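You operate a simulated robot arm through the tools that you are given. There is no shell and no other tool. Be economical: measure what you need, move in short steps, check, and stop when the job is done.

Carry out the task below with a simulated robot arm. There is one attempt and no reset: what you move stays moved.

JOB
Fit the tread plate in the floor frame and lock both latches.
Fine: the latches stand locked: turn them free first; lock them once the plate sits in the opening.

It is judged by the outcome, as a careful person would: the job done as asked, and still so three seconds after it is handed in. It fails if anything else is knocked over, pushed out of place, dropped, spilled or broken.

ROBOT AND FRAMES
A 6-joint arm with a two-finger parallel gripper on a trunk, on a base that drives. Base frame: it is fixed to the floor where the robot stands at the start and does not move with it; the origin is under the middle of the robot, x ahead of it, y to its left, z up; the surface under the hand at the start is at about z = 0.885. Readings come in m, degrees, newtons and seconds.
With the tool pointing down near the work surface it reaches from about 0.32 to 0.7 m from the robot's upright axis, wherever it stands. Its first joint turns from -166.0 to 166.0 degrees. Places, roughly: opening in the floor frame [0.5, -2.4, 0.6]; red latch [0.5, 0, 0.9]; tread plate (30x22x7 cm) [0.5, -0.1, 0.9]; white latch [0.5, -0.2, 0.9]. Payload 4.1 kg.
The TCP is the grasp point between the finger pads, 0.023 m short of the fingertips. In the tool frame z runs along the fingers and y along their closing line. The gripper opens to 0.094 m. The fingers are 0.038 m wide and 0.01 m thick; the gripper's body (0.054 by 0.096 m) begins 0.039 m behind the TCP.
Orientation is that of the tool frame in the base frame, as a unit quaternion [x, y, z, w]. With the fingers straight down and closing along the base's y, the tool's x points along the base's -x, its y along +y and its z along -z.

CONTROLS
- The arm moves only by the tool jog_arm. Its argument "increments" is text: rows parted by semicolons, each of 7 numbers parted by spaces: the shift along the base's x, y, z in m, then the turn, a rotation vector about the base's x, y, z in degrees, then the finger opening in m, from 0 to 0.094. In form: dx dy dz wx wy wz fingers; .... A call has 1 to 12 rows; each row shifts and turns the commanded pose from where the row before left it. Each row takes 0.2 s and may step no farther than 0.05 m and 8.6 degrees from the row before; otherwise, or with a gripper value out of range, the whole call is refused. Where a pose cannot be reached the arm comes as near as it can. A force on the tool above 40 N (or 10 N above the force at the start of the call, whichever is more), or a blocked arm, ends the call early, and 0.2 s more pass. The fingers move at their own pace (about 0.045 m/s each) and stop on an object; they squeeze with about 45 N. The grip force told is the motor's: it shows also when the fingers shut on nothing. Time passes only in rows, and 0.2 s behind the last, so rows that do not move let the fingers close. It gives the time, the measured TCP pose, the force on the tool (base axes), the opening and the grip force at its end, in the units of the frame above (readings bear some noise), with the torque about the TCP (base axes, N m) and any sound that the robot's microphone picked up.
- Cameras (640 x 400 px; columns grow to the right, rows downward): "scene" is now at [0.0171, 0.1298, 1.5161]; the picture's right is [-0.42, -0.91, 0.00], its down [-0.60, 0.28, -0.75] and it looks along [0.68, -0.31, -0.66] (base axes); focal length 269 px, centre (320, 200). "wrist" rides on the gripper at [0.086, 0.016, -0.074] in the tool frame; the picture's right is [-0.18, 0.98, 0.00], its down [-0.58, -0.11, -0.81] and it looks along [-0.79, -0.15, 0.59] (tool axes); focal length 243 px, centre (320, 200). There is no depth. A picture from a camera that has moved, and an enlarged one, comes with that camera's place and axes in the base frame and with its lens.
- capture(camera): a new picture of that camera. It takes no simulated time.
- raise_lower(by): slides the trunk up (or, below 0, down) by that many m; the arm and the scene camera ride with it, the base frame stays. It gives what a move gives, with no picture.
- base_move(legs): drives the robot by 1 to 6 legs, each [ahead, turn to the left] in m and degrees, along the robot's own axes; the way and the turn of a leg run together, so that a leg with both is an arc; at most 1.5 m and 180 degrees a leg. The arm and the cameras ride along, it lands a little off, and it stops where it bumps. It gives what a move gives.
- pan_tilt(pan, tilt): turns the head with the scene camera to pan (to the left, within 155 degrees either way) and tilt (down, from -29 to 69), counted from straight ahead of the robot. It gives what a move gives.
- enlarge(camera, box): a new picture of the part [left, top, right, bottom] of that camera's present view, enlarged. It takes no simulated time.
- hand_in(): hands the job in; it is judged then, once.

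Go step by step. Nothing tells you exact positions but the pictures and the camera data: compare them with the known pose of the tool, close in by small moves and look again before you grip or let go. The budget is 120 turns and 90 pictures, counting those below and the enlarged ones. Unless the task says otherwise, let go and move clear before handing in, and close with one line.

The tools are called after "Call:" as name(argument=value, ...) on one line, values as JSON. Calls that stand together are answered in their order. jog_arm: Moves the arm, as the interface text tells. Its arguments: {"type":"object","properties":{"increments":{"type":"string"}},"required":["increments"]} The other tools are called the same way: raise_lower (by) slides the trunk up or down; base_move (legs) drives the base; pan_tilt (pan, tilt) turns the head that bears the scene camera; capture (camera) takes a picture; enlarge (camera, box) takes an enlarged picture of a part of a camera's view; hand_in () hands the job in.

At the start:

```text
clock: 0.0
tcp_pos: [0.3714, -0.2193, 1.229]
tool_rot: [0.0, 1.0, 0.0, 0.0]
wrist_force: [-0.1, -0.4, 0.4]
ft_torque: [0.02, 0.01, 0.01]
grip_width: 0.0941
finger_force: 0.0
trunk travel left (down, up): [-0.475, 0.115]
robot x, y, heading: [0.0008, -0.0007, 0.0]
head pan, tilt: [-24.7, 41.4]
```

scene: 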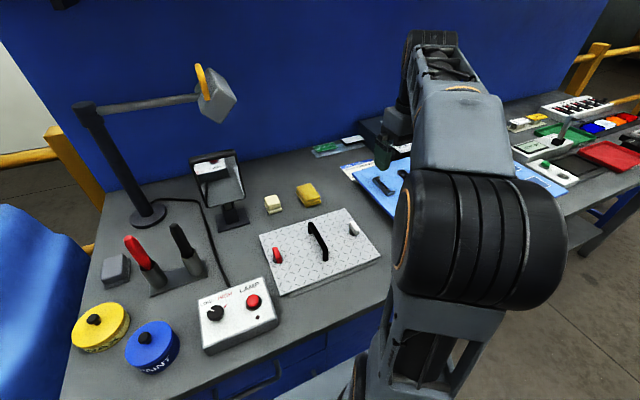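
wrist: 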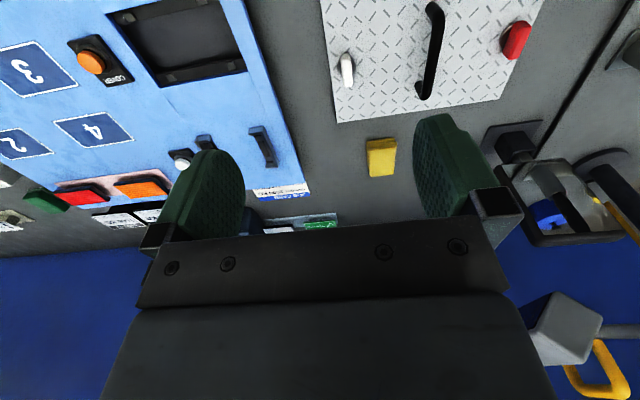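

I see the tread plate on the bench with a black handle in the middle, a red latch at its left and a white one at its right. I'll look closer at the plate and then toward the floor frame.

Call:
enlarge(camera="scene", box=[240, 180, 400, 300])

Call:
enlarge(camera="wrist", box=[310, 0, 560, 140])

Call:
pan_tilt(pan=-78, tilt=25)

Call:
capture(camera="scene")

```text
3.33 times, centred on (320, 240) of scene
camera zoom: at [0.0171, 0.1298, 1.5161], right [-0.42, -0.91, 0.0], down [-0.6, 0.28, -0.75], along [0.68, -0.31, -0.66], focal length 895 px, centre (320, 67)
```

zoom: 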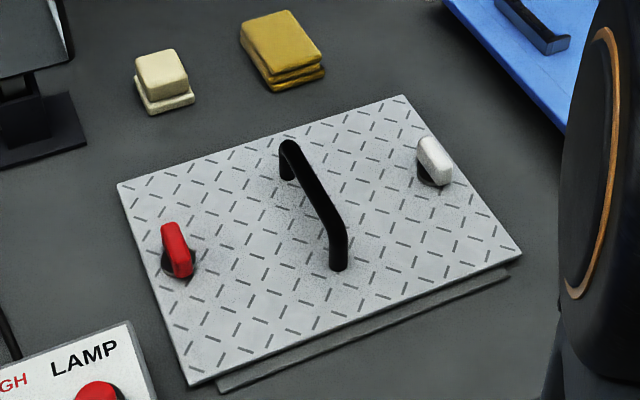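

```text
2.56 times, centred on (435, 70) of wrist
camera zoom: at [0.2826, -0.2038, 1.3028], right [0.18, 0.98, 0.0], down [0.58, -0.11, 0.81], along [0.79, -0.15, -0.59], focal length 621 px, centre (26, 533)
```

zoom: 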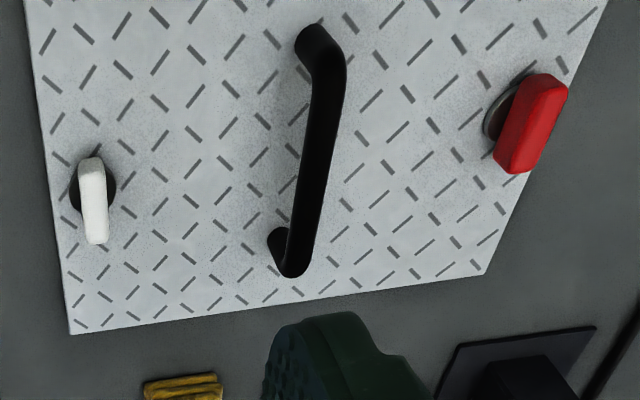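

```text
clock: 1.2
tcp_pos: [0.3716, -0.2193, 1.229]
tool_rot: [0.0, 1.0, 0.0, 0.0]
wrist_force: [0.2, 0.6, 0.5]
ft_torque: [-0.01, 0.01, 0.01]
grip_width: 0.0939
finger_force: 0.0
trunk travel left (down, up): [-0.475, 0.115]
robot x, y, heading: [-0.0006, -0.0037, -0.2]
head pan, tilt: [-78.0, 25.0]
```

```text
85 pictures are left
camera scene: at [-0.04, 0.0748, 1.5414], right [-0.98, -0.21, 0.0], down [-0.09, 0.41, -0.91], along [0.19, -0.89, -0.42], focal length 269 px, centre (320, 200)
```

scene: 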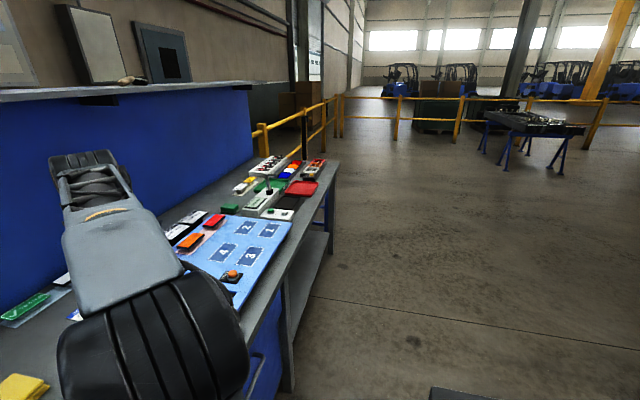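

The plate lies with its long side along y. Both latch knobs lie along x, with the red near (0.47, 0.034), the white near (0.47, -0.197) and the handle near (0.465, -0.087). The frame isn't visible from here, so I'll look for it later; first I move over the red latch.

Call:
jog_arm(increments="0.012 0.0317 -0.0225 0 0 0 0.06;0.012 0.0317 -0.0225 0 0 0 0.06;0.012 0.0317 -0.0225 0 0 0 0.06;0.012 0.0317 -0.0225 0 0 0 0.06;0.012 0.0317 -0.0225 0 0 0 0.06;0.012 0.0317 -0.0225 0 0 0 0.06;0.012 0.0317 -0.0225 0 0 0 0.06;0.012 0.0317 -0.0225 0 0 0 0.06")

Call:
pan_tilt(pan=-15, tilt=48)

Call:
capture(camera="wrist")

Call:
capture(camera="scene")

```text
clock: 3.0
tcp_pos: [0.4673, 0.0332, 1.0477]
tool_rot: [0.001, 1.0, 0.0, -0.001]
wrist_force: [1.2, 0.2, 0.3]
ft_torque: [0.0, -0.01, 0.01]
grip_width: 0.0599
finger_force: 0.0
trunk travel left (down, up): [-0.475, 0.115]
robot x, y, heading: [0.0018, -0.0026, 0.1]
head pan, tilt: [-78.0, 25.0]
```

```text
clock: 4.3
tcp_pos: [0.468, 0.0326, 1.0494]
tool_rot: [-0.001, 1.0, 0.0, 0.0]
wrist_force: [0.1, 0.5, -0.1]
ft_torque: [-0.01, 0.02, -0.01]
grip_width: 0.0601
finger_force: 0.1
trunk travel left (down, up): [-0.475, 0.115]
robot x, y, heading: [-0.0004, -0.0028, -0.0]
head pan, tilt: [-15.0, 48.0]
```

```text
84 pictures are left
camera wrist: at [0.3788, 0.0487, 1.1222], right [0.18, 0.98, 0.0], down [0.58, -0.11, 0.81], along [0.79, -0.15, -0.59], focal length 243 px, centre (320, 200)
```

wrist: 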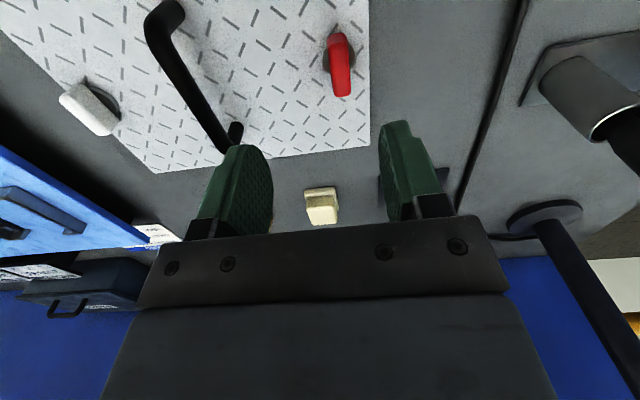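

```text
83 pictures are left
camera scene: at [0.0169, 0.1445, 1.5067], right [-0.26, -0.97, 0.0], down [-0.72, 0.19, -0.67], along [0.65, -0.17, -0.74], focal length 269 px, centre (320, 200)
```

scene: 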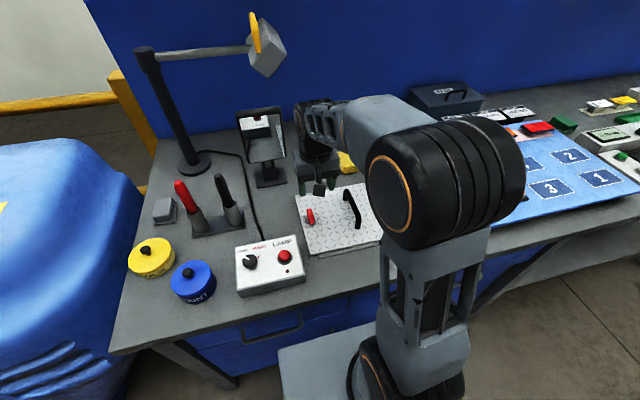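

I triangulate the red knob at about (0.478, 0.045) with its top near z 0.915. I'll enlarge both views to refine this.

Call:
enlarge(camera="wrist", box=[270, 0, 430, 100])

Call:
enlarge(camera="scene", box=[285, 170, 385, 260])

```text
4.00 times, centred on (350, 50) of wrist
camera zoom: at [0.3788, 0.0487, 1.1222], right [0.18, 0.98, 0.0], down [0.58, -0.11, 0.81], along [0.79, -0.15, -0.59], focal length 970 px, centre (200, 800)
```

zoom: 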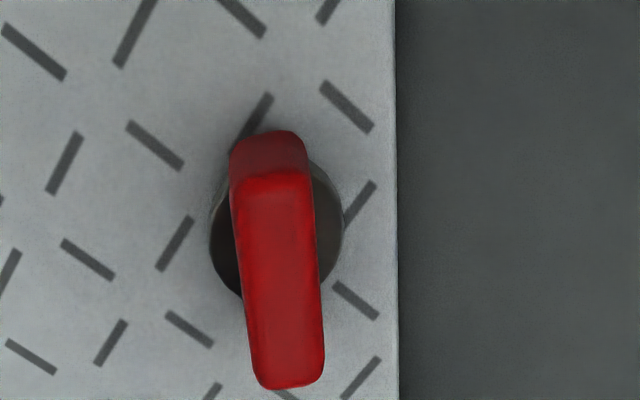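

```text
4.44 times, centred on (335, 215) of scene
camera zoom: at [0.0169, 0.1445, 1.5067], right [-0.26, -0.97, 0.0], down [-0.72, 0.19, -0.67], along [0.65, -0.17, -0.74], focal length 1194 px, centre (253, 133)
```

zoom: 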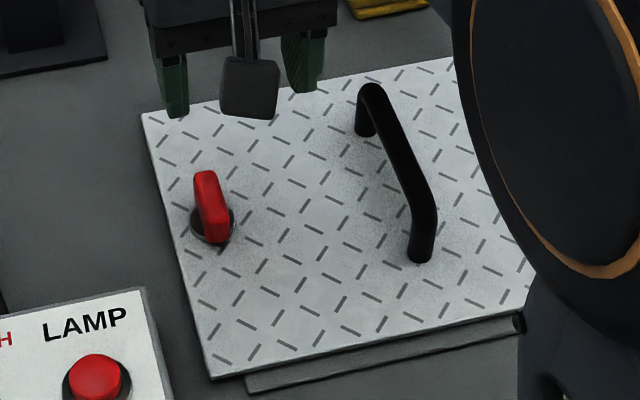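

The knob is about 4 cm long along x, centred near (0.478, 0.046). I descend over it with the fingers open to either side.

Call:
jog_arm(increments="0.005 0.0068 -0.03 0 0 0 0.05;0.005 0.0068 -0.03 0 0 0 0.05;0 0 -0.03 0 0 0 0.05;0 0 -0.025 0 0 0 0.05;0 0 0 0 0 0 0.05")

Call:
capture(camera="wrist")

Call:
enlarge(camera="scene", box=[285, 170, 385, 260])

```text
clock: 5.5
tcp_pos: [0.477, 0.0454, 0.9331]
tool_rot: [0.0, 1.0, 0.0, 0.0]
wrist_force: [0.1, 0.4, 0.5]
ft_torque: [0.0, 0.03, 0.01]
grip_width: 0.0499
finger_force: 0.0
trunk travel left (down, up): [-0.475, 0.115]
robot x, y, heading: [0.0029, -0.0015, 0.0]
head pan, tilt: [-15.0, 48.0]
```

```text
80 pictures are left
camera wrist: at [0.3894, 0.0633, 1.0072], right [0.18, 0.98, 0.0], down [0.58, -0.11, 0.81], along [0.79, -0.15, -0.59], focal length 243 px, centre (320, 200)
```

wrist: 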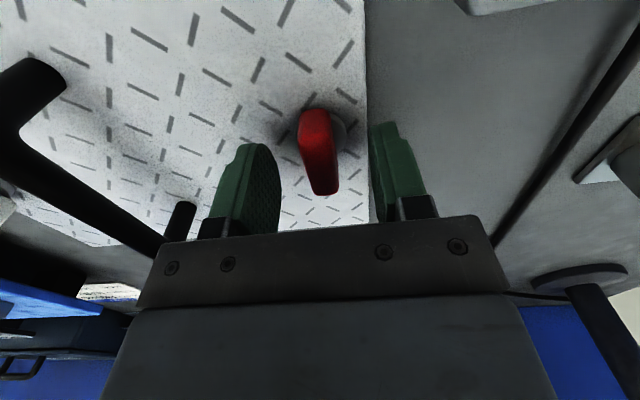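

```text
4.44 times, centred on (335, 215) of scene
camera zoom: at [0.0171, 0.1446, 1.5067], right [-0.26, -0.97, 0.0], down [-0.72, 0.19, -0.67], along [0.65, -0.17, -0.74], focal length 1194 px, centre (253, 133)
```

zoom: 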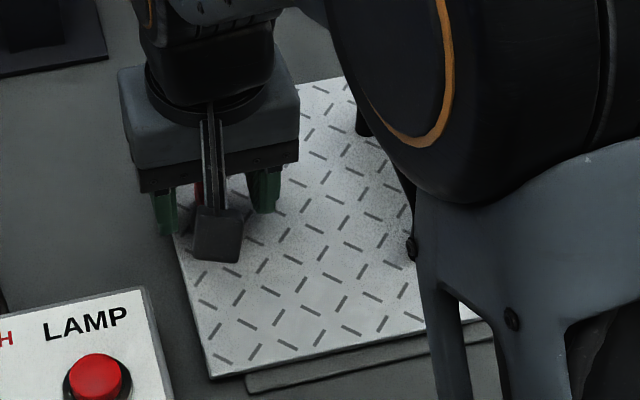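

The knob's top is near z 0.921 and y 0.046, centred between the fingers. I lower a further 8 mm and close.

Call:
jog_arm(increments="0.001 0 -0.008 0 0 0 0.05;0 0 0 0 0 0 0.0;0 0 0 0 0 0 0.0;0 0 0 0 0 0 0.0;0 0 0 0 0 0 0.0")

Call:
capture(camera="wrist")

```text
clock: 6.8
tcp_pos: [0.4781, 0.0469, 0.9256]
tool_rot: [0.001, 1.0, 0.0, 0.0]
wrist_force: [-0.5, -2.4, 0.0]
ft_torque: [0.07, -0.06, -0.01]
grip_width: 0.0157
finger_force: 45.5
trunk travel left (down, up): [-0.475, 0.115]
robot x, y, heading: [-0.0027, -0.0021, 0.4]
head pan, tilt: [-15.0, 48.0]
```

```text
78 pictures are left
camera wrist: at [0.3904, 0.0633, 0.9994], right [0.18, 0.98, 0.0], down [0.58, -0.11, 0.81], along [0.79, -0.15, -0.59], focal length 243 px, centre (320, 200)
```

wrist: 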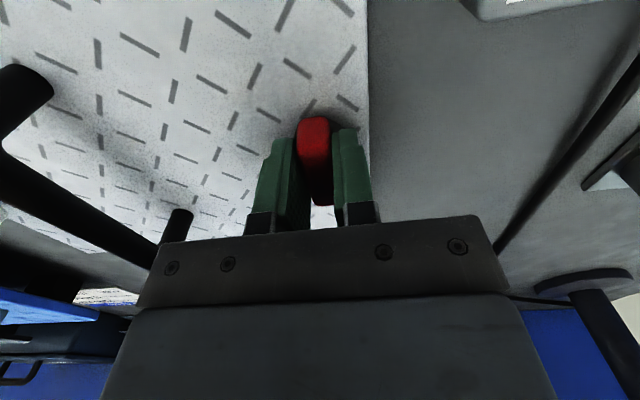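

Gripped at 15.7 mm. I test the turn direction with a small rotation about +z.

Call:
jog_arm(increments="0 0 0 0 0 8 0.0;0 0 0 0 0 8 0.0")

Call:
capture(camera="wrist")

```text
clock: 7.3
tcp_pos: [0.4781, 0.0475, 0.9256]
tool_rot: [-0.14, 0.99, 0.0, 0.0]
wrist_force: [0.4, -3.2, 1.0]
ft_torque: [-0.24, 0.19, 0.01]
grip_width: 0.0154
finger_force: 44.8
trunk travel left (down, up): [-0.475, 0.115]
robot x, y, heading: [-0.0005, -0.0009, 0.1]
head pan, tilt: [-15.0, 48.0]
```

```text
77 pictures are left
camera wrist: at [0.3885, 0.0387, 0.9994], right [-0.1, 1.0, 0.0], down [0.59, 0.06, 0.81], along [0.8, 0.08, -0.59], focal length 243 px, centre (320, 200)
```

wrist: 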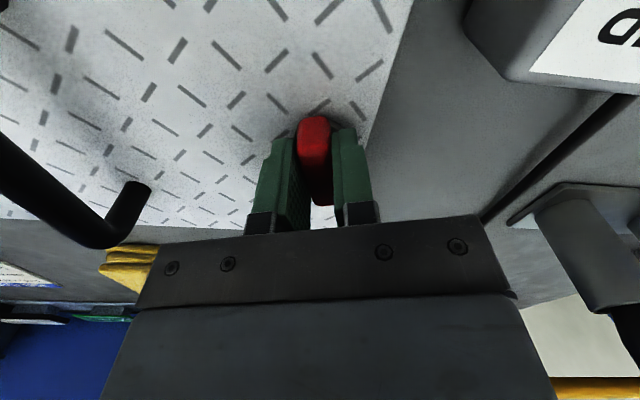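

The knob turns freely counter-clockwise while the plate stays put. I continue toward 90° in portions.

Call:
jog_arm(increments="0 0 0 0 0 8 0.0;0 0 0 0 0 8 0.0;0 0 0 0 0 8 0.0;0 0 0 0 0 8 0.0")

Call:
capture(camera="wrist")

Call:
capture(camera="scene")

```text
clock: 8.3
tcp_pos: [0.4775, 0.0472, 0.9264]
tool_rot: [-0.408, 0.913, 0.0, 0.0]
wrist_force: [1.1, -1.6, 0.0]
ft_torque: [0.26, -0.14, -0.01]
grip_width: 0.0156
finger_force: 44.8
trunk travel left (down, up): [-0.475, 0.115]
robot x, y, heading: [-0.0021, -0.0024, 0.1]
head pan, tilt: [-15.0, 48.0]
```

```text
76 pictures are left
camera wrist: at [0.4062, -0.0065, 0.9996], right [-0.61, 0.79, 0.0], down [0.47, 0.36, 0.81], along [0.64, 0.49, -0.59], focal length 243 px, centre (320, 200)
```

wrist: 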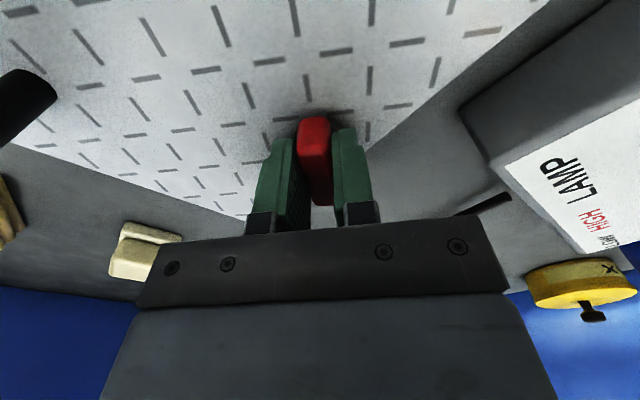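

```text
75 pictures are left
camera scene: at [0.0172, 0.1442, 1.5067], right [-0.26, -0.97, 0.0], down [-0.72, 0.19, -0.67], along [0.65, -0.17, -0.74], focal length 269 px, centre (320, 200)
```

scene: 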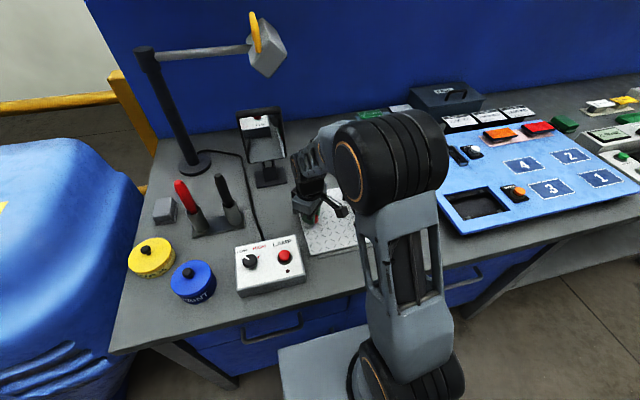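

No resistance so far at 48°, so I continue to 90°.

Call:
jog_arm(increments="0 0 0 0 0 8.4 0.0;0 0 0 0 0 8.4 0.0;0 0 0 0 0 8.4 0.0")

Call:
jog_arm(increments="0 0 0 0 0 8.4 0.0;0 0 0 0 0 8.4 0.0")

Call:
capture(camera="wrist")

```text
clock: 9.2
tcp_pos: [0.4783, 0.0451, 0.9254]
tool_rot: [-0.597, 0.802, 0.0, -0.001]
wrist_force: [0.0, -1.4, -0.4]
ft_torque: [0.49, -0.08, -0.02]
grip_width: 0.0157
finger_force: 44.6
trunk travel left (down, up): [-0.475, 0.115]
robot x, y, heading: [0.0011, 0.0004, 0.1]
head pan, tilt: [-15.0, 48.0]
```

```text
clock: 9.8
tcp_pos: [0.4777, 0.048, 0.9268]
tool_rot: [0.708, -0.707, 0.0, 0.0]
wrist_force: [-0.8, 0.1, -0.4]
ft_torque: [0.65, 0.01, 0.0]
grip_width: 0.0157
finger_force: 44.8
trunk travel left (down, up): [-0.475, 0.115]
robot x, y, heading: [0.003, -0.0017, 0.2]
head pan, tilt: [-15.0, 48.0]
```

```text
74 pictures are left
camera wrist: at [0.4602, -0.0392, 0.9999], right [-0.98, 0.18, 0.0], down [0.11, 0.58, 0.81], along [0.15, 0.79, -0.59], focal length 243 px, centre (320, 200)
```

wrist: 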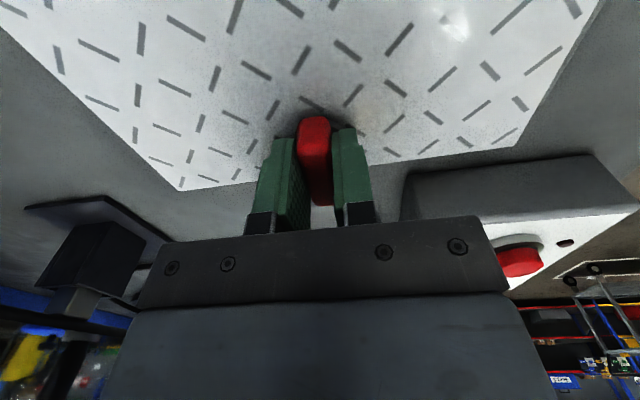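

Turned 90° without a stop. I let go, rise and look at the result.

Call:
jog_arm(increments="0 0 0 0 0 0 0.05;0 0 0 0 0 0 0.05;0 0 0.04 0 0 0 0.05;0 0 0.04 0 0 0 0.05;0 0 0.04 0 0 0 0.05")

Call:
enlarge(camera="wrist", box=[220, 0, 460, 150])

Call:
enlarge(camera="scene", box=[285, 170, 385, 260])

```text
clock: 10.9
tcp_pos: [0.4772, 0.048, 1.0453]
tool_rot: [-0.707, 0.707, 0.001, -0.001]
wrist_force: [-0.7, -0.6, 0.1]
ft_torque: [0.0, 0.03, -0.03]
grip_width: 0.0499
finger_force: 0.0
trunk travel left (down, up): [-0.475, 0.115]
robot x, y, heading: [-0.0038, -0.0055, 0.1]
head pan, tilt: [-15.0, 48.0]
```

```text
2.67 times, centred on (340, 75) of wrist
camera zoom: at [0.4588, -0.0392, 1.1201], right [-0.98, 0.18, 0.0], down [0.11, 0.58, 0.81], along [0.15, 0.79, -0.59], focal length 647 px, centre (267, 533)
```

zoom: 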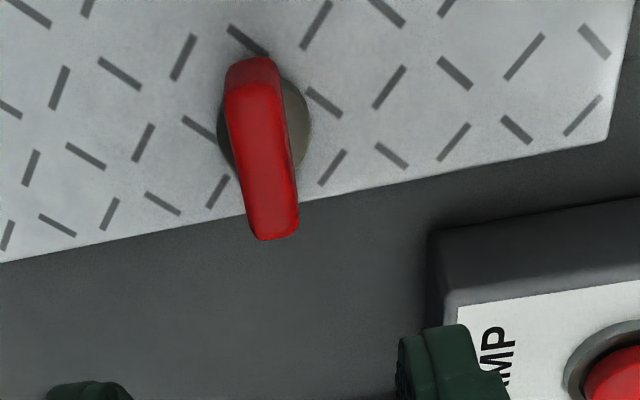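

```text
4.44 times, centred on (335, 215) of scene
camera zoom: at [0.0169, 0.1445, 1.5066], right [-0.26, -0.97, 0.0], down [-0.72, 0.19, -0.67], along [0.65, -0.17, -0.74], focal length 1194 px, centre (253, 133)
```

zoom: 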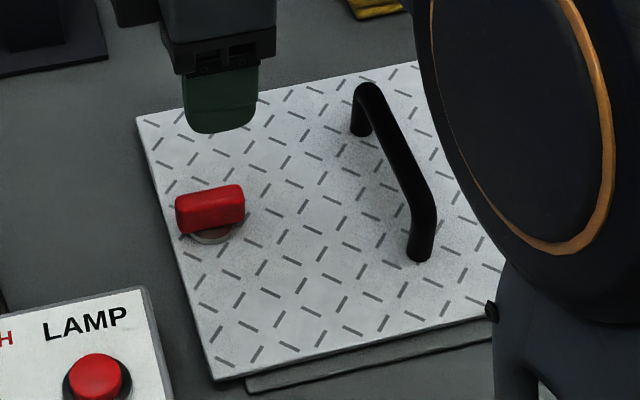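

The red knob now lies across the plate edge. To understand the locking mechanism, I'll look at the white latch's edge of the plate from a low angle, before turning it.

Call:
jog_arm(increments="0 -0.045 0.01 0 0 0 0.05;0 -0.045 0.01 0 0 0 0.05;0 -0.045 0 0 0 0 0.05;0 -0.045 0 0 0 0 0.05;-0.01 -0.045 0 0 0 0 0.05;-0.01 -0.045 -0.01 0 0 0 0.05;-0.01 -0.045 -0.03 0 0 0 0.05;-0.01 -0.025 -0.04 0 0 0 0.05;0 0 -0.025 0 0 0 0.05")

Call:
capture(camera="wrist")

```text
refused: row 7 steps farther than a row can; nothing moved
```

```text
71 pictures are left
camera wrist: at [0.4588, -0.0392, 1.1201], right [-0.98, 0.18, 0.0], down [0.11, 0.58, 0.81], along [0.15, 0.79, -0.59], focal length 243 px, centre (320, 200)
```

wrist: 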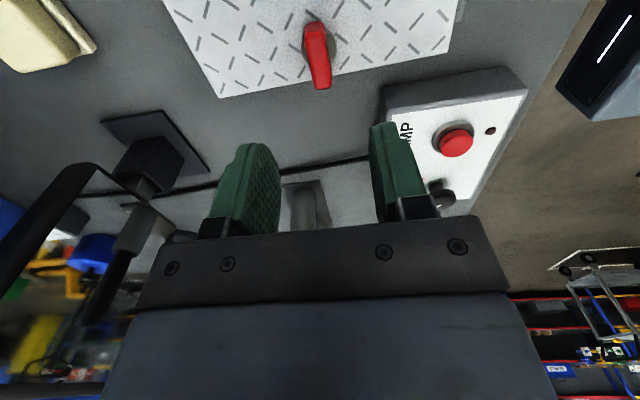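

The move was refused because one row stepped too far. I resend it with smaller rows.

Call:
jog_arm(increments="0 -0.045 0.01 0 0 0 0.05;0 -0.045 0.01 0 0 0 0.05;0 -0.045 0 0 0 0 0.05;0 -0.045 0 0 0 0 0.05;-0.01 -0.045 0 0 0 0 0.05;-0.01 -0.045 -0.01 0 0 0 0.05;-0.01 -0.04 -0.02 0 0 0 0.05;-0.01 -0.025 -0.035 0 0 0 0.05;0 0 -0.04 0 0 0 0.05")

Call:
capture(camera="wrist")

```text
clock: 12.9
tcp_pos: [0.439, -0.289, 0.9605]
tool_rot: [0.707, -0.707, 0.001, 0.001]
wrist_force: [0.2, -0.3, 0.3]
ft_torque: [-0.04, 0.0, -0.02]
grip_width: 0.0502
finger_force: 0.1
trunk travel left (down, up): [-0.475, 0.115]
robot x, y, heading: [0.0004, -0.0017, 0.1]
head pan, tilt: [-15.0, 48.0]
```

```text
70 pictures are left
camera wrist: at [0.4206, -0.3745, 1.0343], right [-0.98, 0.18, 0.0], down [0.11, 0.58, 0.81], along [0.15, 0.79, -0.59], focal length 243 px, centre (320, 200)
```

wrist: 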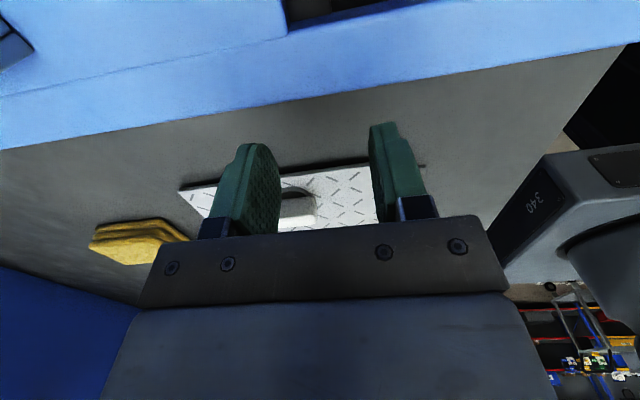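

Call:
enlarge(camera="wrist", box=[160, 130, 440, 250])

```text
2.29 times, centred on (300, 190) of wrist
camera zoom: at [0.4206, -0.3745, 1.0343], right [-0.98, 0.18, 0.0], down [0.11, 0.58, 0.81], along [0.15, 0.79, -0.59], focal length 555 px, centre (366, 223)
```

zoom: 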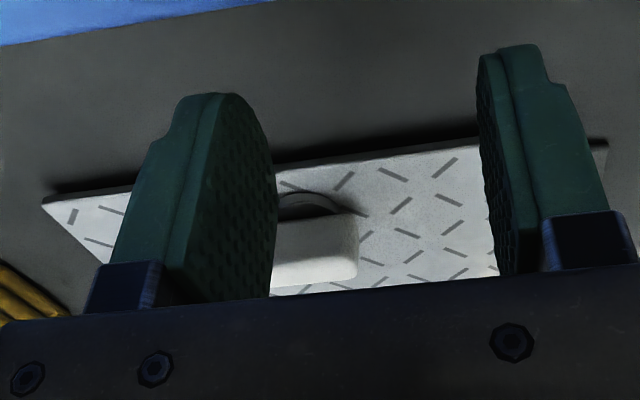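

No tongue is visible beyond the plate's edge, so the knob itself is the only indicator; I'll trust the statement that they stood locked. Next I go above the white latch with the tool turned back to yaw 0.

Call:
jog_arm(increments="0 0 0.03 0 0 -8.2 0.05;0.004 0.01 0.03 0 0 -8.2 0.05;0.004 0.01 0 0 0 -8.2 0.05;0.004 0.01 0 0 0 -8.2 0.05;0.004 0.01 0 0 0 -8.2 0.05;0.004 0.01 0 0 0 -8.2 0.05;0.004 0.01 0 0 0 -8.2 0.05;0.004 0.01 0 0 0 -8.2 0.05;0.004 0.01 0 0 0 -8.2 0.05;0.004 0.01 0 0 0 -8.2 0.05;0 0.003 0 0 0 -8 0.05")

Call:
enlarge(camera="wrist", box=[240, 0, 440, 125])

```text
clock: 15.3
tcp_pos: [0.4745, -0.1949, 1.0206]
tool_rot: [0.002, 1.0, 0.0, 0.0]
wrist_force: [0.5, -0.1, -0.7]
ft_torque: [-0.02, -0.01, 0.03]
grip_width: 0.0499
finger_force: 0.1
trunk travel left (down, up): [-0.475, 0.115]
robot x, y, heading: [0.0018, 0.0009, -0.0]
head pan, tilt: [-15.0, 48.0]
```

```text
3.20 times, centred on (340, 62) of wrist
camera zoom: at [0.3851, -0.1774, 1.0947], right [0.19, 0.98, 0.0], down [0.58, -0.11, 0.81], along [0.79, -0.15, -0.59], focal length 776 px, centre (256, 640)
```

zoom: 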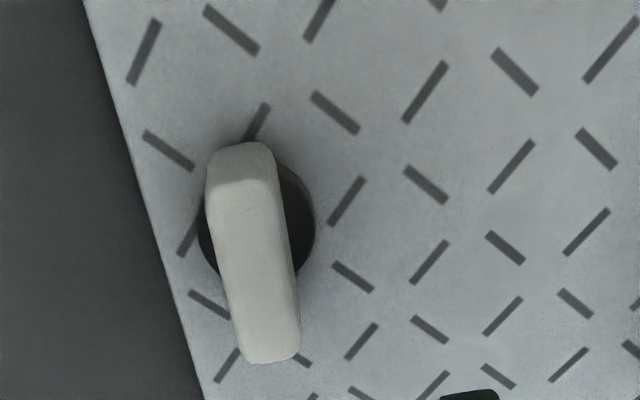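

The white knob is centred near (0.479, -0.195). I descend to z 0.9256 and grip.

Call:
jog_arm(increments="0.002 0 -0.035 0 0 0 0.05;0.002 0 -0.035 0 0 0 0.05;0 0 -0.025 0 0 0 0.05;0 0 0 0 0 0 0.0;0 0 0 0 0 0 0.0;0 0 0 0 0 0 0.0;0 0 0 0 0 0 0.0")

Call:
capture(camera="wrist")

```text
clock: 16.9
tcp_pos: [0.4764, -0.1947, 0.926]
tool_rot: [0.0, 1.0, 0.0, 0.001]
wrist_force: [-3.3, -5.0, 0.5]
ft_torque: [-0.08, -0.01, 0.29]
grip_width: 0.0158
finger_force: 45.0
trunk travel left (down, up): [-0.475, 0.115]
robot x, y, heading: [0.0041, -0.0003, -0.2]
head pan, tilt: [-15.0, 48.0]
```

```text
67 pictures are left
camera wrist: at [0.3885, -0.178, 0.9995], right [0.18, 0.98, 0.0], down [0.58, -0.11, 0.81], along [0.79, -0.15, -0.59], focal length 243 px, centre (320, 200)
```

wrist: 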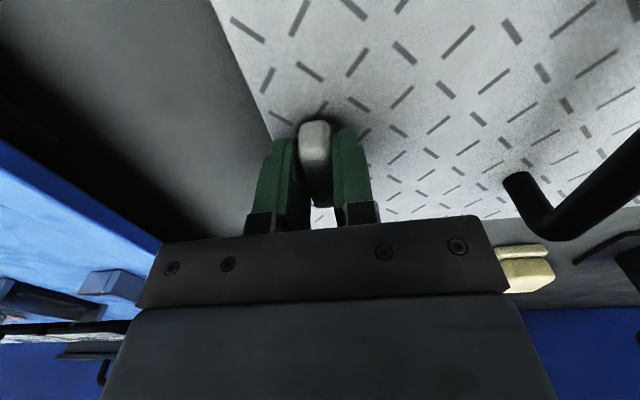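

Gripped. I turn it counter-clockwise by 16° and check the torque.

Call:
jog_arm(increments="0 0 0 0 0 8 0.0;0 0 0 0 0 8 0.0")

Call:
capture(camera="wrist")

```text
clock: 17.6
tcp_pos: [0.478, -0.1952, 0.9243]
tool_rot: [-0.14, 0.99, 0.0, 0.0]
wrist_force: [1.8, -3.4, 0.1]
ft_torque: [-0.32, 0.13, -0.01]
grip_width: 0.0157
finger_force: 45.0
trunk travel left (down, up): [-0.475, 0.115]
robot x, y, heading: [0.0024, -0.0047, -0.0]
head pan, tilt: [-15.0, 48.0]
```

```text
66 pictures are left
camera wrist: at [0.3886, -0.2028, 0.9998], right [-0.1, 1.0, 0.0], down [0.59, 0.06, 0.81], along [0.8, 0.08, -0.59], focal length 243 px, centre (320, 200)
```

wrist: 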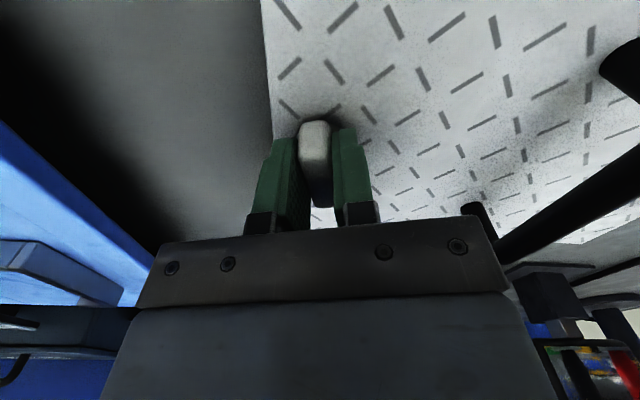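

It turns freely in the same direction. I continue to 90°, release and rise.

Call:
jog_arm(increments="0 0 0 0 0 8.2 0.0;0 0 0 0 0 8.2 0.0;0 0 0 0 0 8.2 0.0;0 0 0 0 0 8.2 0.0;0 0 0 0 0 8.2 0.0;0 0 0 0 0 8.2 0.0;0 0 0 0 0 8.2 0.0;0 0 0 0 0 8.2 0.0;0 0 0 0 0 8.4 0.0")

Call:
jog_arm(increments="0 0 0 0 0 0 0.05;0 0 0 0 0 0 0.05;0 0 0.04 0 0 0 0.05;0 0 0.04 0 0 0 0.05;0 0 0.04 0 0 0 0.05;0 0 0.02 0 0 0 0.05")

Call:
capture(camera="wrist")

Call:
capture(camera="scene")

```text
clock: 19.6
tcp_pos: [0.4781, -0.1946, 0.9248]
tool_rot: [0.708, -0.706, 0.0, 0.0]
wrist_force: [-1.0, -3.2, 0.8]
ft_torque: [-0.19, -0.13, -0.14]
grip_width: 0.0157
finger_force: 44.7
trunk travel left (down, up): [-0.475, 0.115]
robot x, y, heading: [-0.0021, -0.0006, 0.0]
head pan, tilt: [-15.0, 48.0]
```

```text
clock: 20.9
tcp_pos: [0.4775, -0.1957, 1.0672]
tool_rot: [-0.707, 0.708, 0.0, 0.0]
wrist_force: [0.0, 0.0, 0.2]
ft_torque: [-0.01, 0.03, 0.02]
grip_width: 0.0503
finger_force: 0.0
trunk travel left (down, up): [-0.475, 0.115]
robot x, y, heading: [0.0024, 0.0004, 0.1]
head pan, tilt: [-15.0, 48.0]
```

```text
65 pictures are left
camera wrist: at [0.4602, -0.2811, 1.141], right [-0.98, 0.18, 0.0], down [0.11, 0.58, 0.81], along [0.15, 0.79, -0.59], focal length 243 px, centre (320, 200)
```

wrist: 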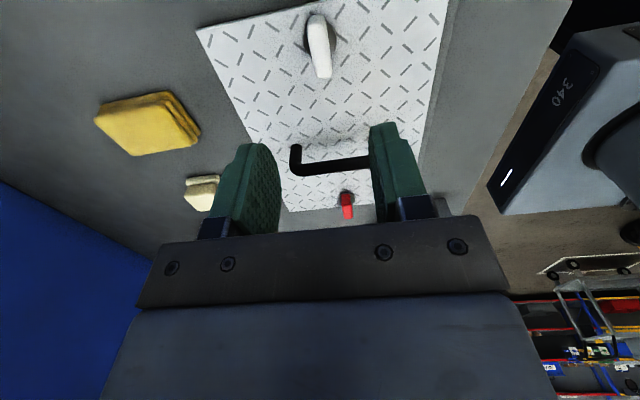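

```text
64 pictures are left
camera scene: at [0.0168, 0.1444, 1.5067], right [-0.26, -0.97, 0.0], down [-0.72, 0.19, -0.67], along [0.65, -0.17, -0.74], focal length 269 px, centre (320, 200)
```

scene: 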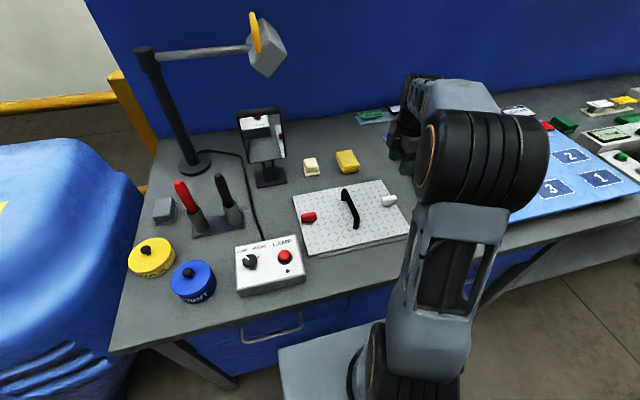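

Both latches are now turned 90°. Next I turn the tool back to yaw 0 and go above the handle near (0.478, -0.075).

Call:
jog_arm(increments="0 0.012 0 0 0 -8.2 0.06;0 0.012 0 0 0 -8.2 0.06;0 0.012 0 0 0 -8.2 0.06;0 0.012 0 0 0 -8.2 0.06;0 0.012 0 0 0 -8.2 0.06;0 0.012 0 0 0 -8.2 0.06;0 0.012 0 0 0 -8.2 0.06;0 0.012 0 0 0 -8.2 0.06;0 0.012 0 0 0 -8.2 0.06;0 0.012 0 0 0 -8.2 0.06;0 0 -0.02 0 0 -8 0.06")

Call:
capture(camera="wrist")

Call:
enlarge(camera="scene", box=[285, 130, 425, 260])

```text
clock: 23.4
tcp_pos: [0.4767, -0.076, 1.0461]
tool_rot: [0.001, 1.0, 0.0, 0.0]
wrist_force: [0.1, 0.4, -0.1]
ft_torque: [0.0, 0.02, 0.0]
grip_width: 0.06
finger_force: 0.0
trunk travel left (down, up): [-0.475, 0.115]
robot x, y, heading: [0.0004, -0.0069, 0.2]
head pan, tilt: [-15.0, 48.0]
```

```text
63 pictures are left
camera wrist: at [0.3889, -0.0588, 1.1204], right [0.19, 0.98, 0.0], down [0.58, -0.11, 0.81], along [0.79, -0.15, -0.59], focal length 243 px, centre (320, 200)
```

wrist: 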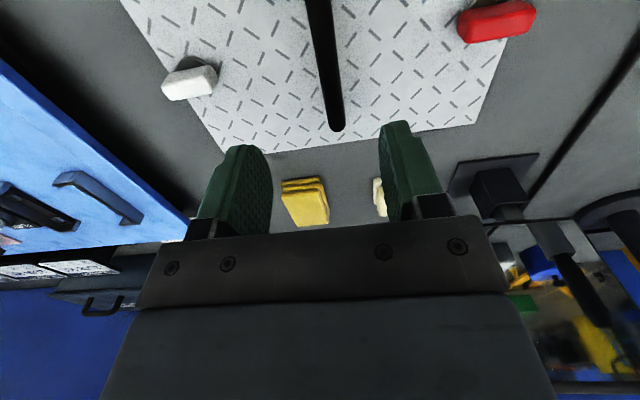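

```text
3.08 times, centred on (355, 195) of scene
camera zoom: at [0.0169, 0.1445, 1.5067], right [-0.26, -0.97, 0.0], down [-0.72, 0.19, -0.67], along [0.65, -0.17, -0.74], focal length 826 px, centre (212, 215)
```

zoom: 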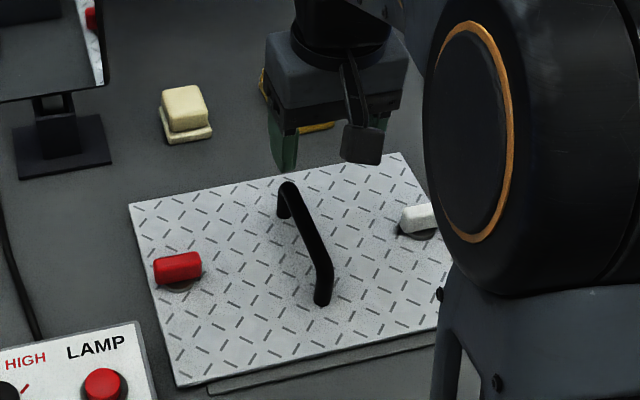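

The handle's bar runs along x, centred near (0.478, -0.070). I come down to just above it and look.

Call:
jog_arm(increments="0 0.005 -0.03 0 0 0 0.06;0 0 -0.03 0 0 0 0.06;0 0 -0.012 0 0 0 0.06")

Call:
capture(camera="wrist")

Call:
enlarge(camera="scene", box=[285, 130, 425, 260])

```text
clock: 24.1
tcp_pos: [0.4774, -0.0704, 0.9727]
tool_rot: [0.0, 1.0, 0.001, 0.0]
wrist_force: [-0.3, -0.4, 0.3]
ft_torque: [0.0, 0.02, 0.01]
grip_width: 0.06
finger_force: 0.1
trunk travel left (down, up): [-0.475, 0.115]
robot x, y, heading: [0.0013, -0.0019, 0.1]
head pan, tilt: [-15.0, 48.0]
```

```text
61 pictures are left
camera wrist: at [0.3893, -0.0527, 1.0477], right [0.18, 0.98, 0.0], down [0.58, -0.11, 0.81], along [0.79, -0.15, -0.59], focal length 243 px, centre (320, 200)
```

wrist: 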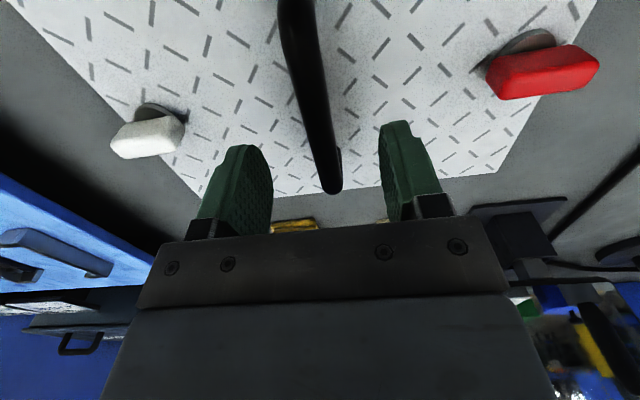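

```text
3.08 times, centred on (355, 195) of scene
camera zoom: at [0.0169, 0.1444, 1.5067], right [-0.26, -0.97, 0.0], down [-0.72, 0.19, -0.67], along [0.65, -0.17, -0.74], focal length 826 px, centre (212, 215)
```

zoom: 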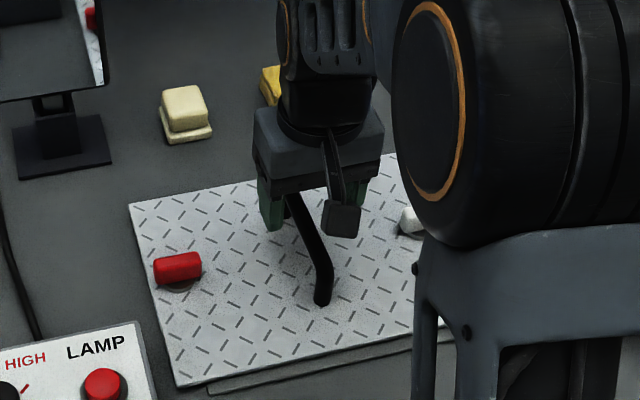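

The handle bar passes between the fingers, with its top around z 0.945. I lower to z 0.938 and close on it.

Call:
jog_arm(increments="0 0 -0.02 0 0 0 0.06;0 0 -0.014 0 0 0 0.06;0 0 0 0 0 0 0.0;0 0 0 0 0 0 0.0;0 0 0 0 0 0 0.0;0 0 0 0 0 0 0.0;0 0 0 0 0 0 0.0")

Call:
capture(camera="wrist")

```text
clock: 25.8
tcp_pos: [0.4773, -0.069, 0.9394]
tool_rot: [0.0, 1.0, -0.001, 0.0]
wrist_force: [-0.1, -0.2, 0.0]
ft_torque: [0.0, -0.2, -0.05]
grip_width: 0.0158
finger_force: 45.2
trunk travel left (down, up): [-0.475, 0.115]
robot x, y, heading: [-0.0004, -0.0008, 0.3]
head pan, tilt: [-15.0, 48.0]
```

```text
59 pictures are left
camera wrist: at [0.3896, -0.0526, 1.014], right [0.18, 0.98, 0.0], down [0.58, -0.11, 0.81], along [0.79, -0.15, -0.59], focal length 243 px, centre (320, 200)
```

wrist: 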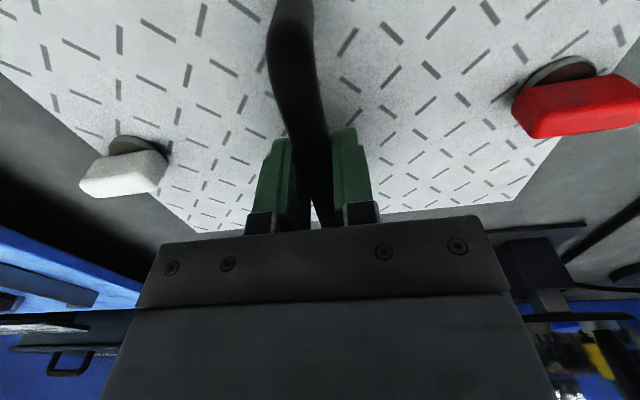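

The bar is gripped at 15.8 mm. I lift it a little to check weight and tilt.

Call:
jog_arm(increments="0 0 0.01 0 0 0 0;0 0 0.02 0 0 0 0;0 0 0.03 0 0 0 0;0 0 0.04 0 0 0 0;0 0 0.04 0 0 0 0")

Call:
capture(camera="wrist")

Call:
capture(camera="scene")

```text
clock: 26.9
tcp_pos: [0.4764, -0.0708, 1.0816]
tool_rot: [0.0, 1.0, 0.0, -0.001]
wrist_force: [0.2, -0.2, -5.7]
ft_torque: [-0.03, 0.0, 0.01]
grip_width: 0.0156
finger_force: 45.0
trunk travel left (down, up): [-0.475, 0.115]
robot x, y, heading: [-0.0014, -0.001, 0.2]
head pan, tilt: [-15.0, 48.0]
```

```text
58 pictures are left
camera wrist: at [0.3896, -0.0537, 1.1561], right [0.18, 0.98, 0.0], down [0.58, -0.11, 0.81], along [0.79, -0.15, -0.59], focal length 243 px, centre (320, 200)
```

wrist: 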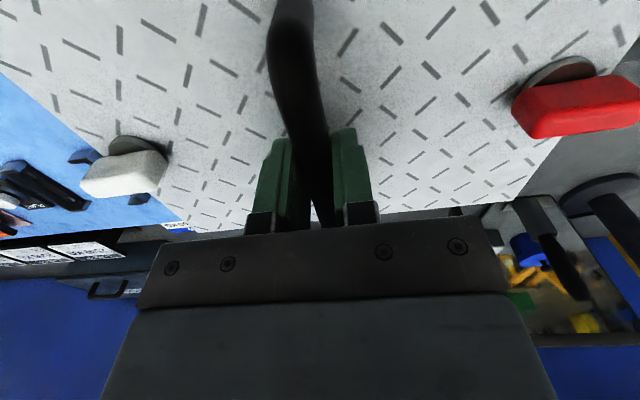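

```text
57 pictures are left
camera scene: at [0.0172, 0.1444, 1.5066], right [-0.26, -0.97, 0.0], down [-0.72, 0.19, -0.67], along [0.65, -0.17, -0.74], focal length 269 px, centre (320, 200)
```

scene: 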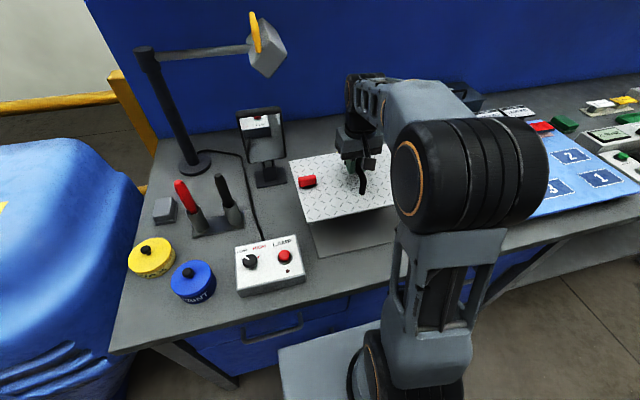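

The plate hangs level, weighing about 0.6 kg. Before driving, I look behind and to the right of the robot for clear floor and the frame.

Call:
pan_tilt(pan=-130, tilt=30)

Call:
capture(camera="scene")

Call:
pan_tilt(pan=-70, tilt=30)

Call:
capture(camera="scene")

```text
clock: 28.9
tcp_pos: [0.4777, -0.0695, 1.0814]
tool_rot: [-0.001, 1.0, 0.0, 0.0]
wrist_force: [0.5, 0.3, -4.8]
ft_torque: [0.01, 0.02, -0.04]
grip_width: 0.0157
finger_force: 45.0
trunk travel left (down, up): [-0.475, 0.115]
robot x, y, heading: [0.0015, 0.0021, 0.1]
head pan, tilt: [-130.0, 30.0]
```

```text
56 pictures are left
camera scene: at [-0.1169, 0.0954, 1.5335], right [-0.77, 0.64, 0.0], down [0.32, 0.38, -0.87], along [-0.56, -0.66, -0.5], focal length 269 px, centre (320, 200)
```

scene: 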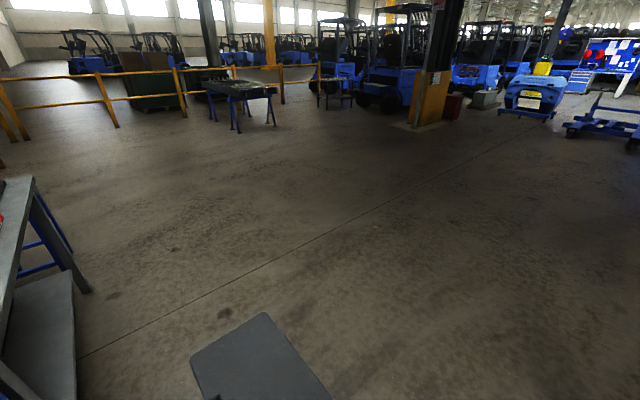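

```text
clock: 30.2
tcp_pos: [0.4775, -0.0712, 1.0799]
tool_rot: [0.0, 1.0, 0.0, 0.001]
wrist_force: [0.7, 1.1, -6.2]
ft_torque: [0.01, 0.02, -0.01]
grip_width: 0.0159
finger_force: 44.9
trunk travel left (down, up): [-0.475, 0.115]
robot x, y, heading: [0.0014, -0.0029, 0.1]
head pan, tilt: [-70.0, 30.0]
```

```text
55 pictures are left
camera scene: at [-0.0279, 0.0797, 1.5335], right [-0.94, -0.34, 0.0], down [-0.17, 0.47, -0.87], along [0.3, -0.81, -0.5], focal length 269 px, centre (320, 200)
```

scene: 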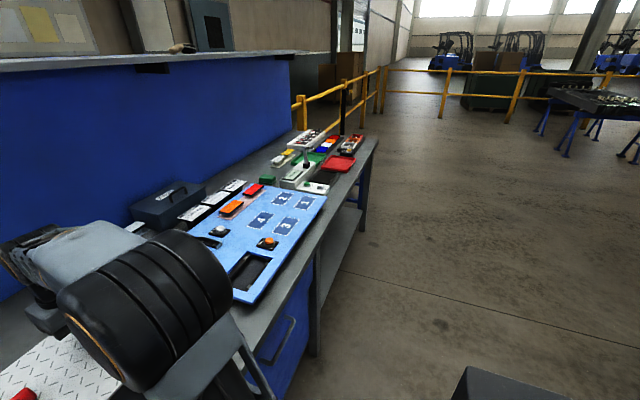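

The floor behind and to the right is clear; the frame should be hidden beyond the bench's far end. I back off 0.6 m, turn right, drive 1.2 m along the bench and look.

Call:
base_move(legs=[[-0.6, 0], [0, -90], [1.0, 0]])

Call:
pan_tilt(pan=25, tilt=30)

Call:
capture(camera="scene")

```text
clock: 42.3
tcp_pos: [-0.6761, -1.502, 1.0809]
tool_rot: [0.708, 0.706, 0.0, 0.0]
wrist_force: [-1.1, 0.8, -6.3]
ft_torque: [-0.05, 0.01, 0.04]
grip_width: 0.0155
finger_force: 44.9
trunk travel left (down, up): [-0.475, 0.115]
robot x, y, heading: [-0.61, -1.0265, -90.1]
head pan, tilt: [-70.0, 30.0]
```

```text
clock: 44.0
tcp_pos: [-0.6752, -1.502, 1.0807]
tool_rot: [0.708, 0.706, -0.001, 0.0]
wrist_force: [0.9, 0.0, -5.5]
ft_torque: [0.03, -0.02, 0.0]
grip_width: 0.0154
finger_force: 45.3
trunk travel left (down, up): [-0.475, 0.115]
robot x, y, heading: [-0.6107, -1.0287, -90.1]
head pan, tilt: [25.0, 30.0]
```

```text
54 pictures are left
camera scene: at [-0.4021, -1.0474, 1.5335], right [-0.91, -0.42, 0.0], down [-0.21, 0.45, -0.87], along [0.36, -0.79, -0.5], focal length 269 px, centre (320, 200)
```

scene: 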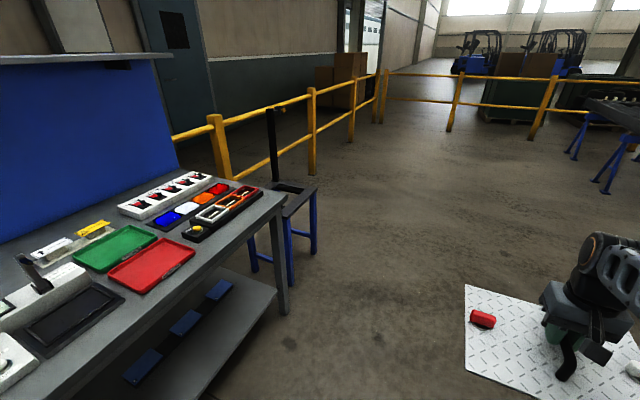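

The floor frame is a small blue-legged stand just past the bench end, near (0.46, -2.5), with a black post behind it. I zoom in on it.

Call:
enlarge(camera="scene", box=[230, 90, 350, 290])

```text
2.00 times, centred on (290, 190) of scene
camera zoom: at [-0.4021, -1.0474, 1.5335], right [-0.91, -0.42, 0.0], down [-0.21, 0.45, -0.87], along [0.36, -0.79, -0.5], focal length 537 px, centre (380, 220)
```

zoom: 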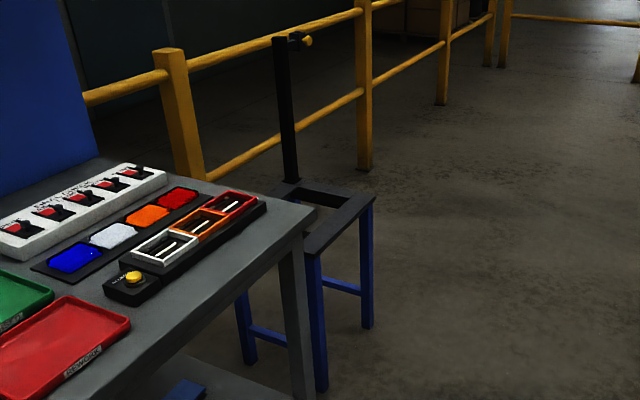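

The stand is close to the bench end. I drive to face it from about x = -0.61, y = -2.43, then look.

Call:
base_move(legs=[[1.4, 0], [0, 90]])

Call:
pan_tilt(pan=0, tilt=30)

Call:
capture(camera="scene")

```text
clock: 54.9
tcp_pos: [-0.1582, -2.5288, 1.0819]
tool_rot: [0.014, 1.0, 0.0, 0.0]
wrist_force: [0.7, 0.3, -5.9]
ft_torque: [0.02, 0.04, 0.0]
grip_width: 0.0156
finger_force: 45.7
trunk travel left (down, up): [-0.475, 0.115]
robot x, y, heading: [-0.6349, -2.4438, -1.6]
head pan, tilt: [25.0, 30.0]
```

```text
clock: 55.8
tcp_pos: [-0.1575, -2.5276, 1.0816]
tool_rot: [0.014, 1.0, 0.0, -0.002]
wrist_force: [-0.5, 0.4, -4.9]
ft_torque: [0.01, 0.03, 0.01]
grip_width: 0.0153
finger_force: 44.5
trunk travel left (down, up): [-0.475, 0.115]
robot x, y, heading: [-0.6316, -2.4475, -1.8]
head pan, tilt: [0.0, 30.0]
```

```text
52 pictures are left
camera scene: at [-0.5973, -2.281, 1.5335], right [-0.03, -1.0, 0.0], down [-0.5, 0.01, -0.87], along [0.87, -0.02, -0.5], focal length 269 px, centre (320, 200)
```

scene: 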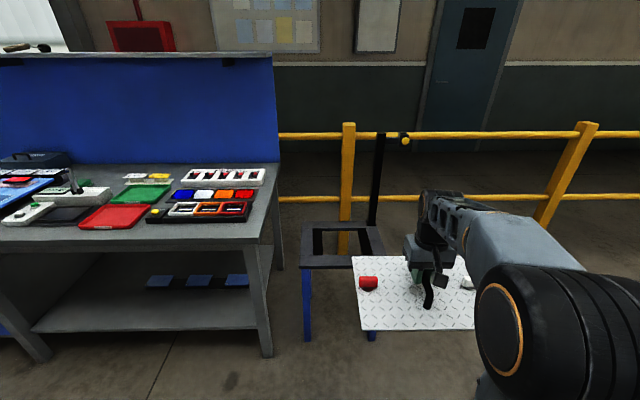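

The stand is ahead but the plate covers part of it. I shift the held plate to the right to see the whole frame.

Call:
jog_arm(increments="-0.01 -0.045 0.0 0 0 0 0;-0.01 -0.045 0.0 0 0 0 0;-0.01 -0.045 0.0 0 0 0 0;-0.01 -0.045 0.0 0 0 0 0;-0.01 -0.045 0.0 0 0 0 0;-0.01 -0.045 0.0 0 0 0 0;-0.01 -0.045 0.0 0 0 0 0")

Call:
enlarge(camera="scene", box=[270, 190, 430, 300])

```text
clock: 57.4
tcp_pos: [-0.2291, -2.8425, 1.0818]
tool_rot: [0.014, 1.0, 0.0, 0.0]
wrist_force: [0.2, 0.3, -6.0]
ft_torque: [0.05, 0.0, 0.02]
grip_width: 0.0155
finger_force: 44.7
trunk travel left (down, up): [-0.475, 0.115]
robot x, y, heading: [-0.6338, -2.4441, -1.7]
head pan, tilt: [0.0, 30.0]
```

```text
3.64 times, centred on (350, 245) of scene
camera zoom: at [-0.5973, -2.2821, 1.5336], right [-0.03, -1.0, 0.0], down [-0.5, 0.01, -0.87], along [0.87, -0.02, -0.5], focal length 977 px, centre (211, 36)
```

zoom: 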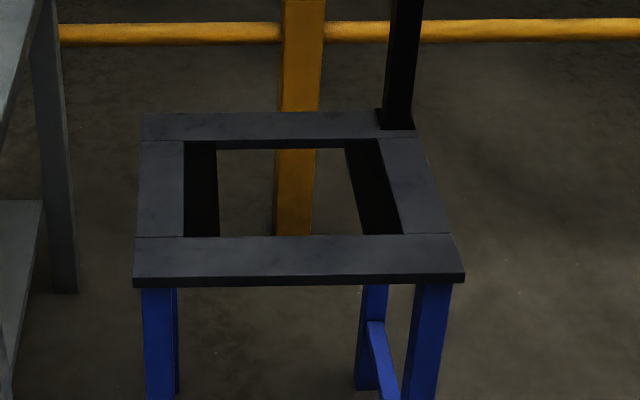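

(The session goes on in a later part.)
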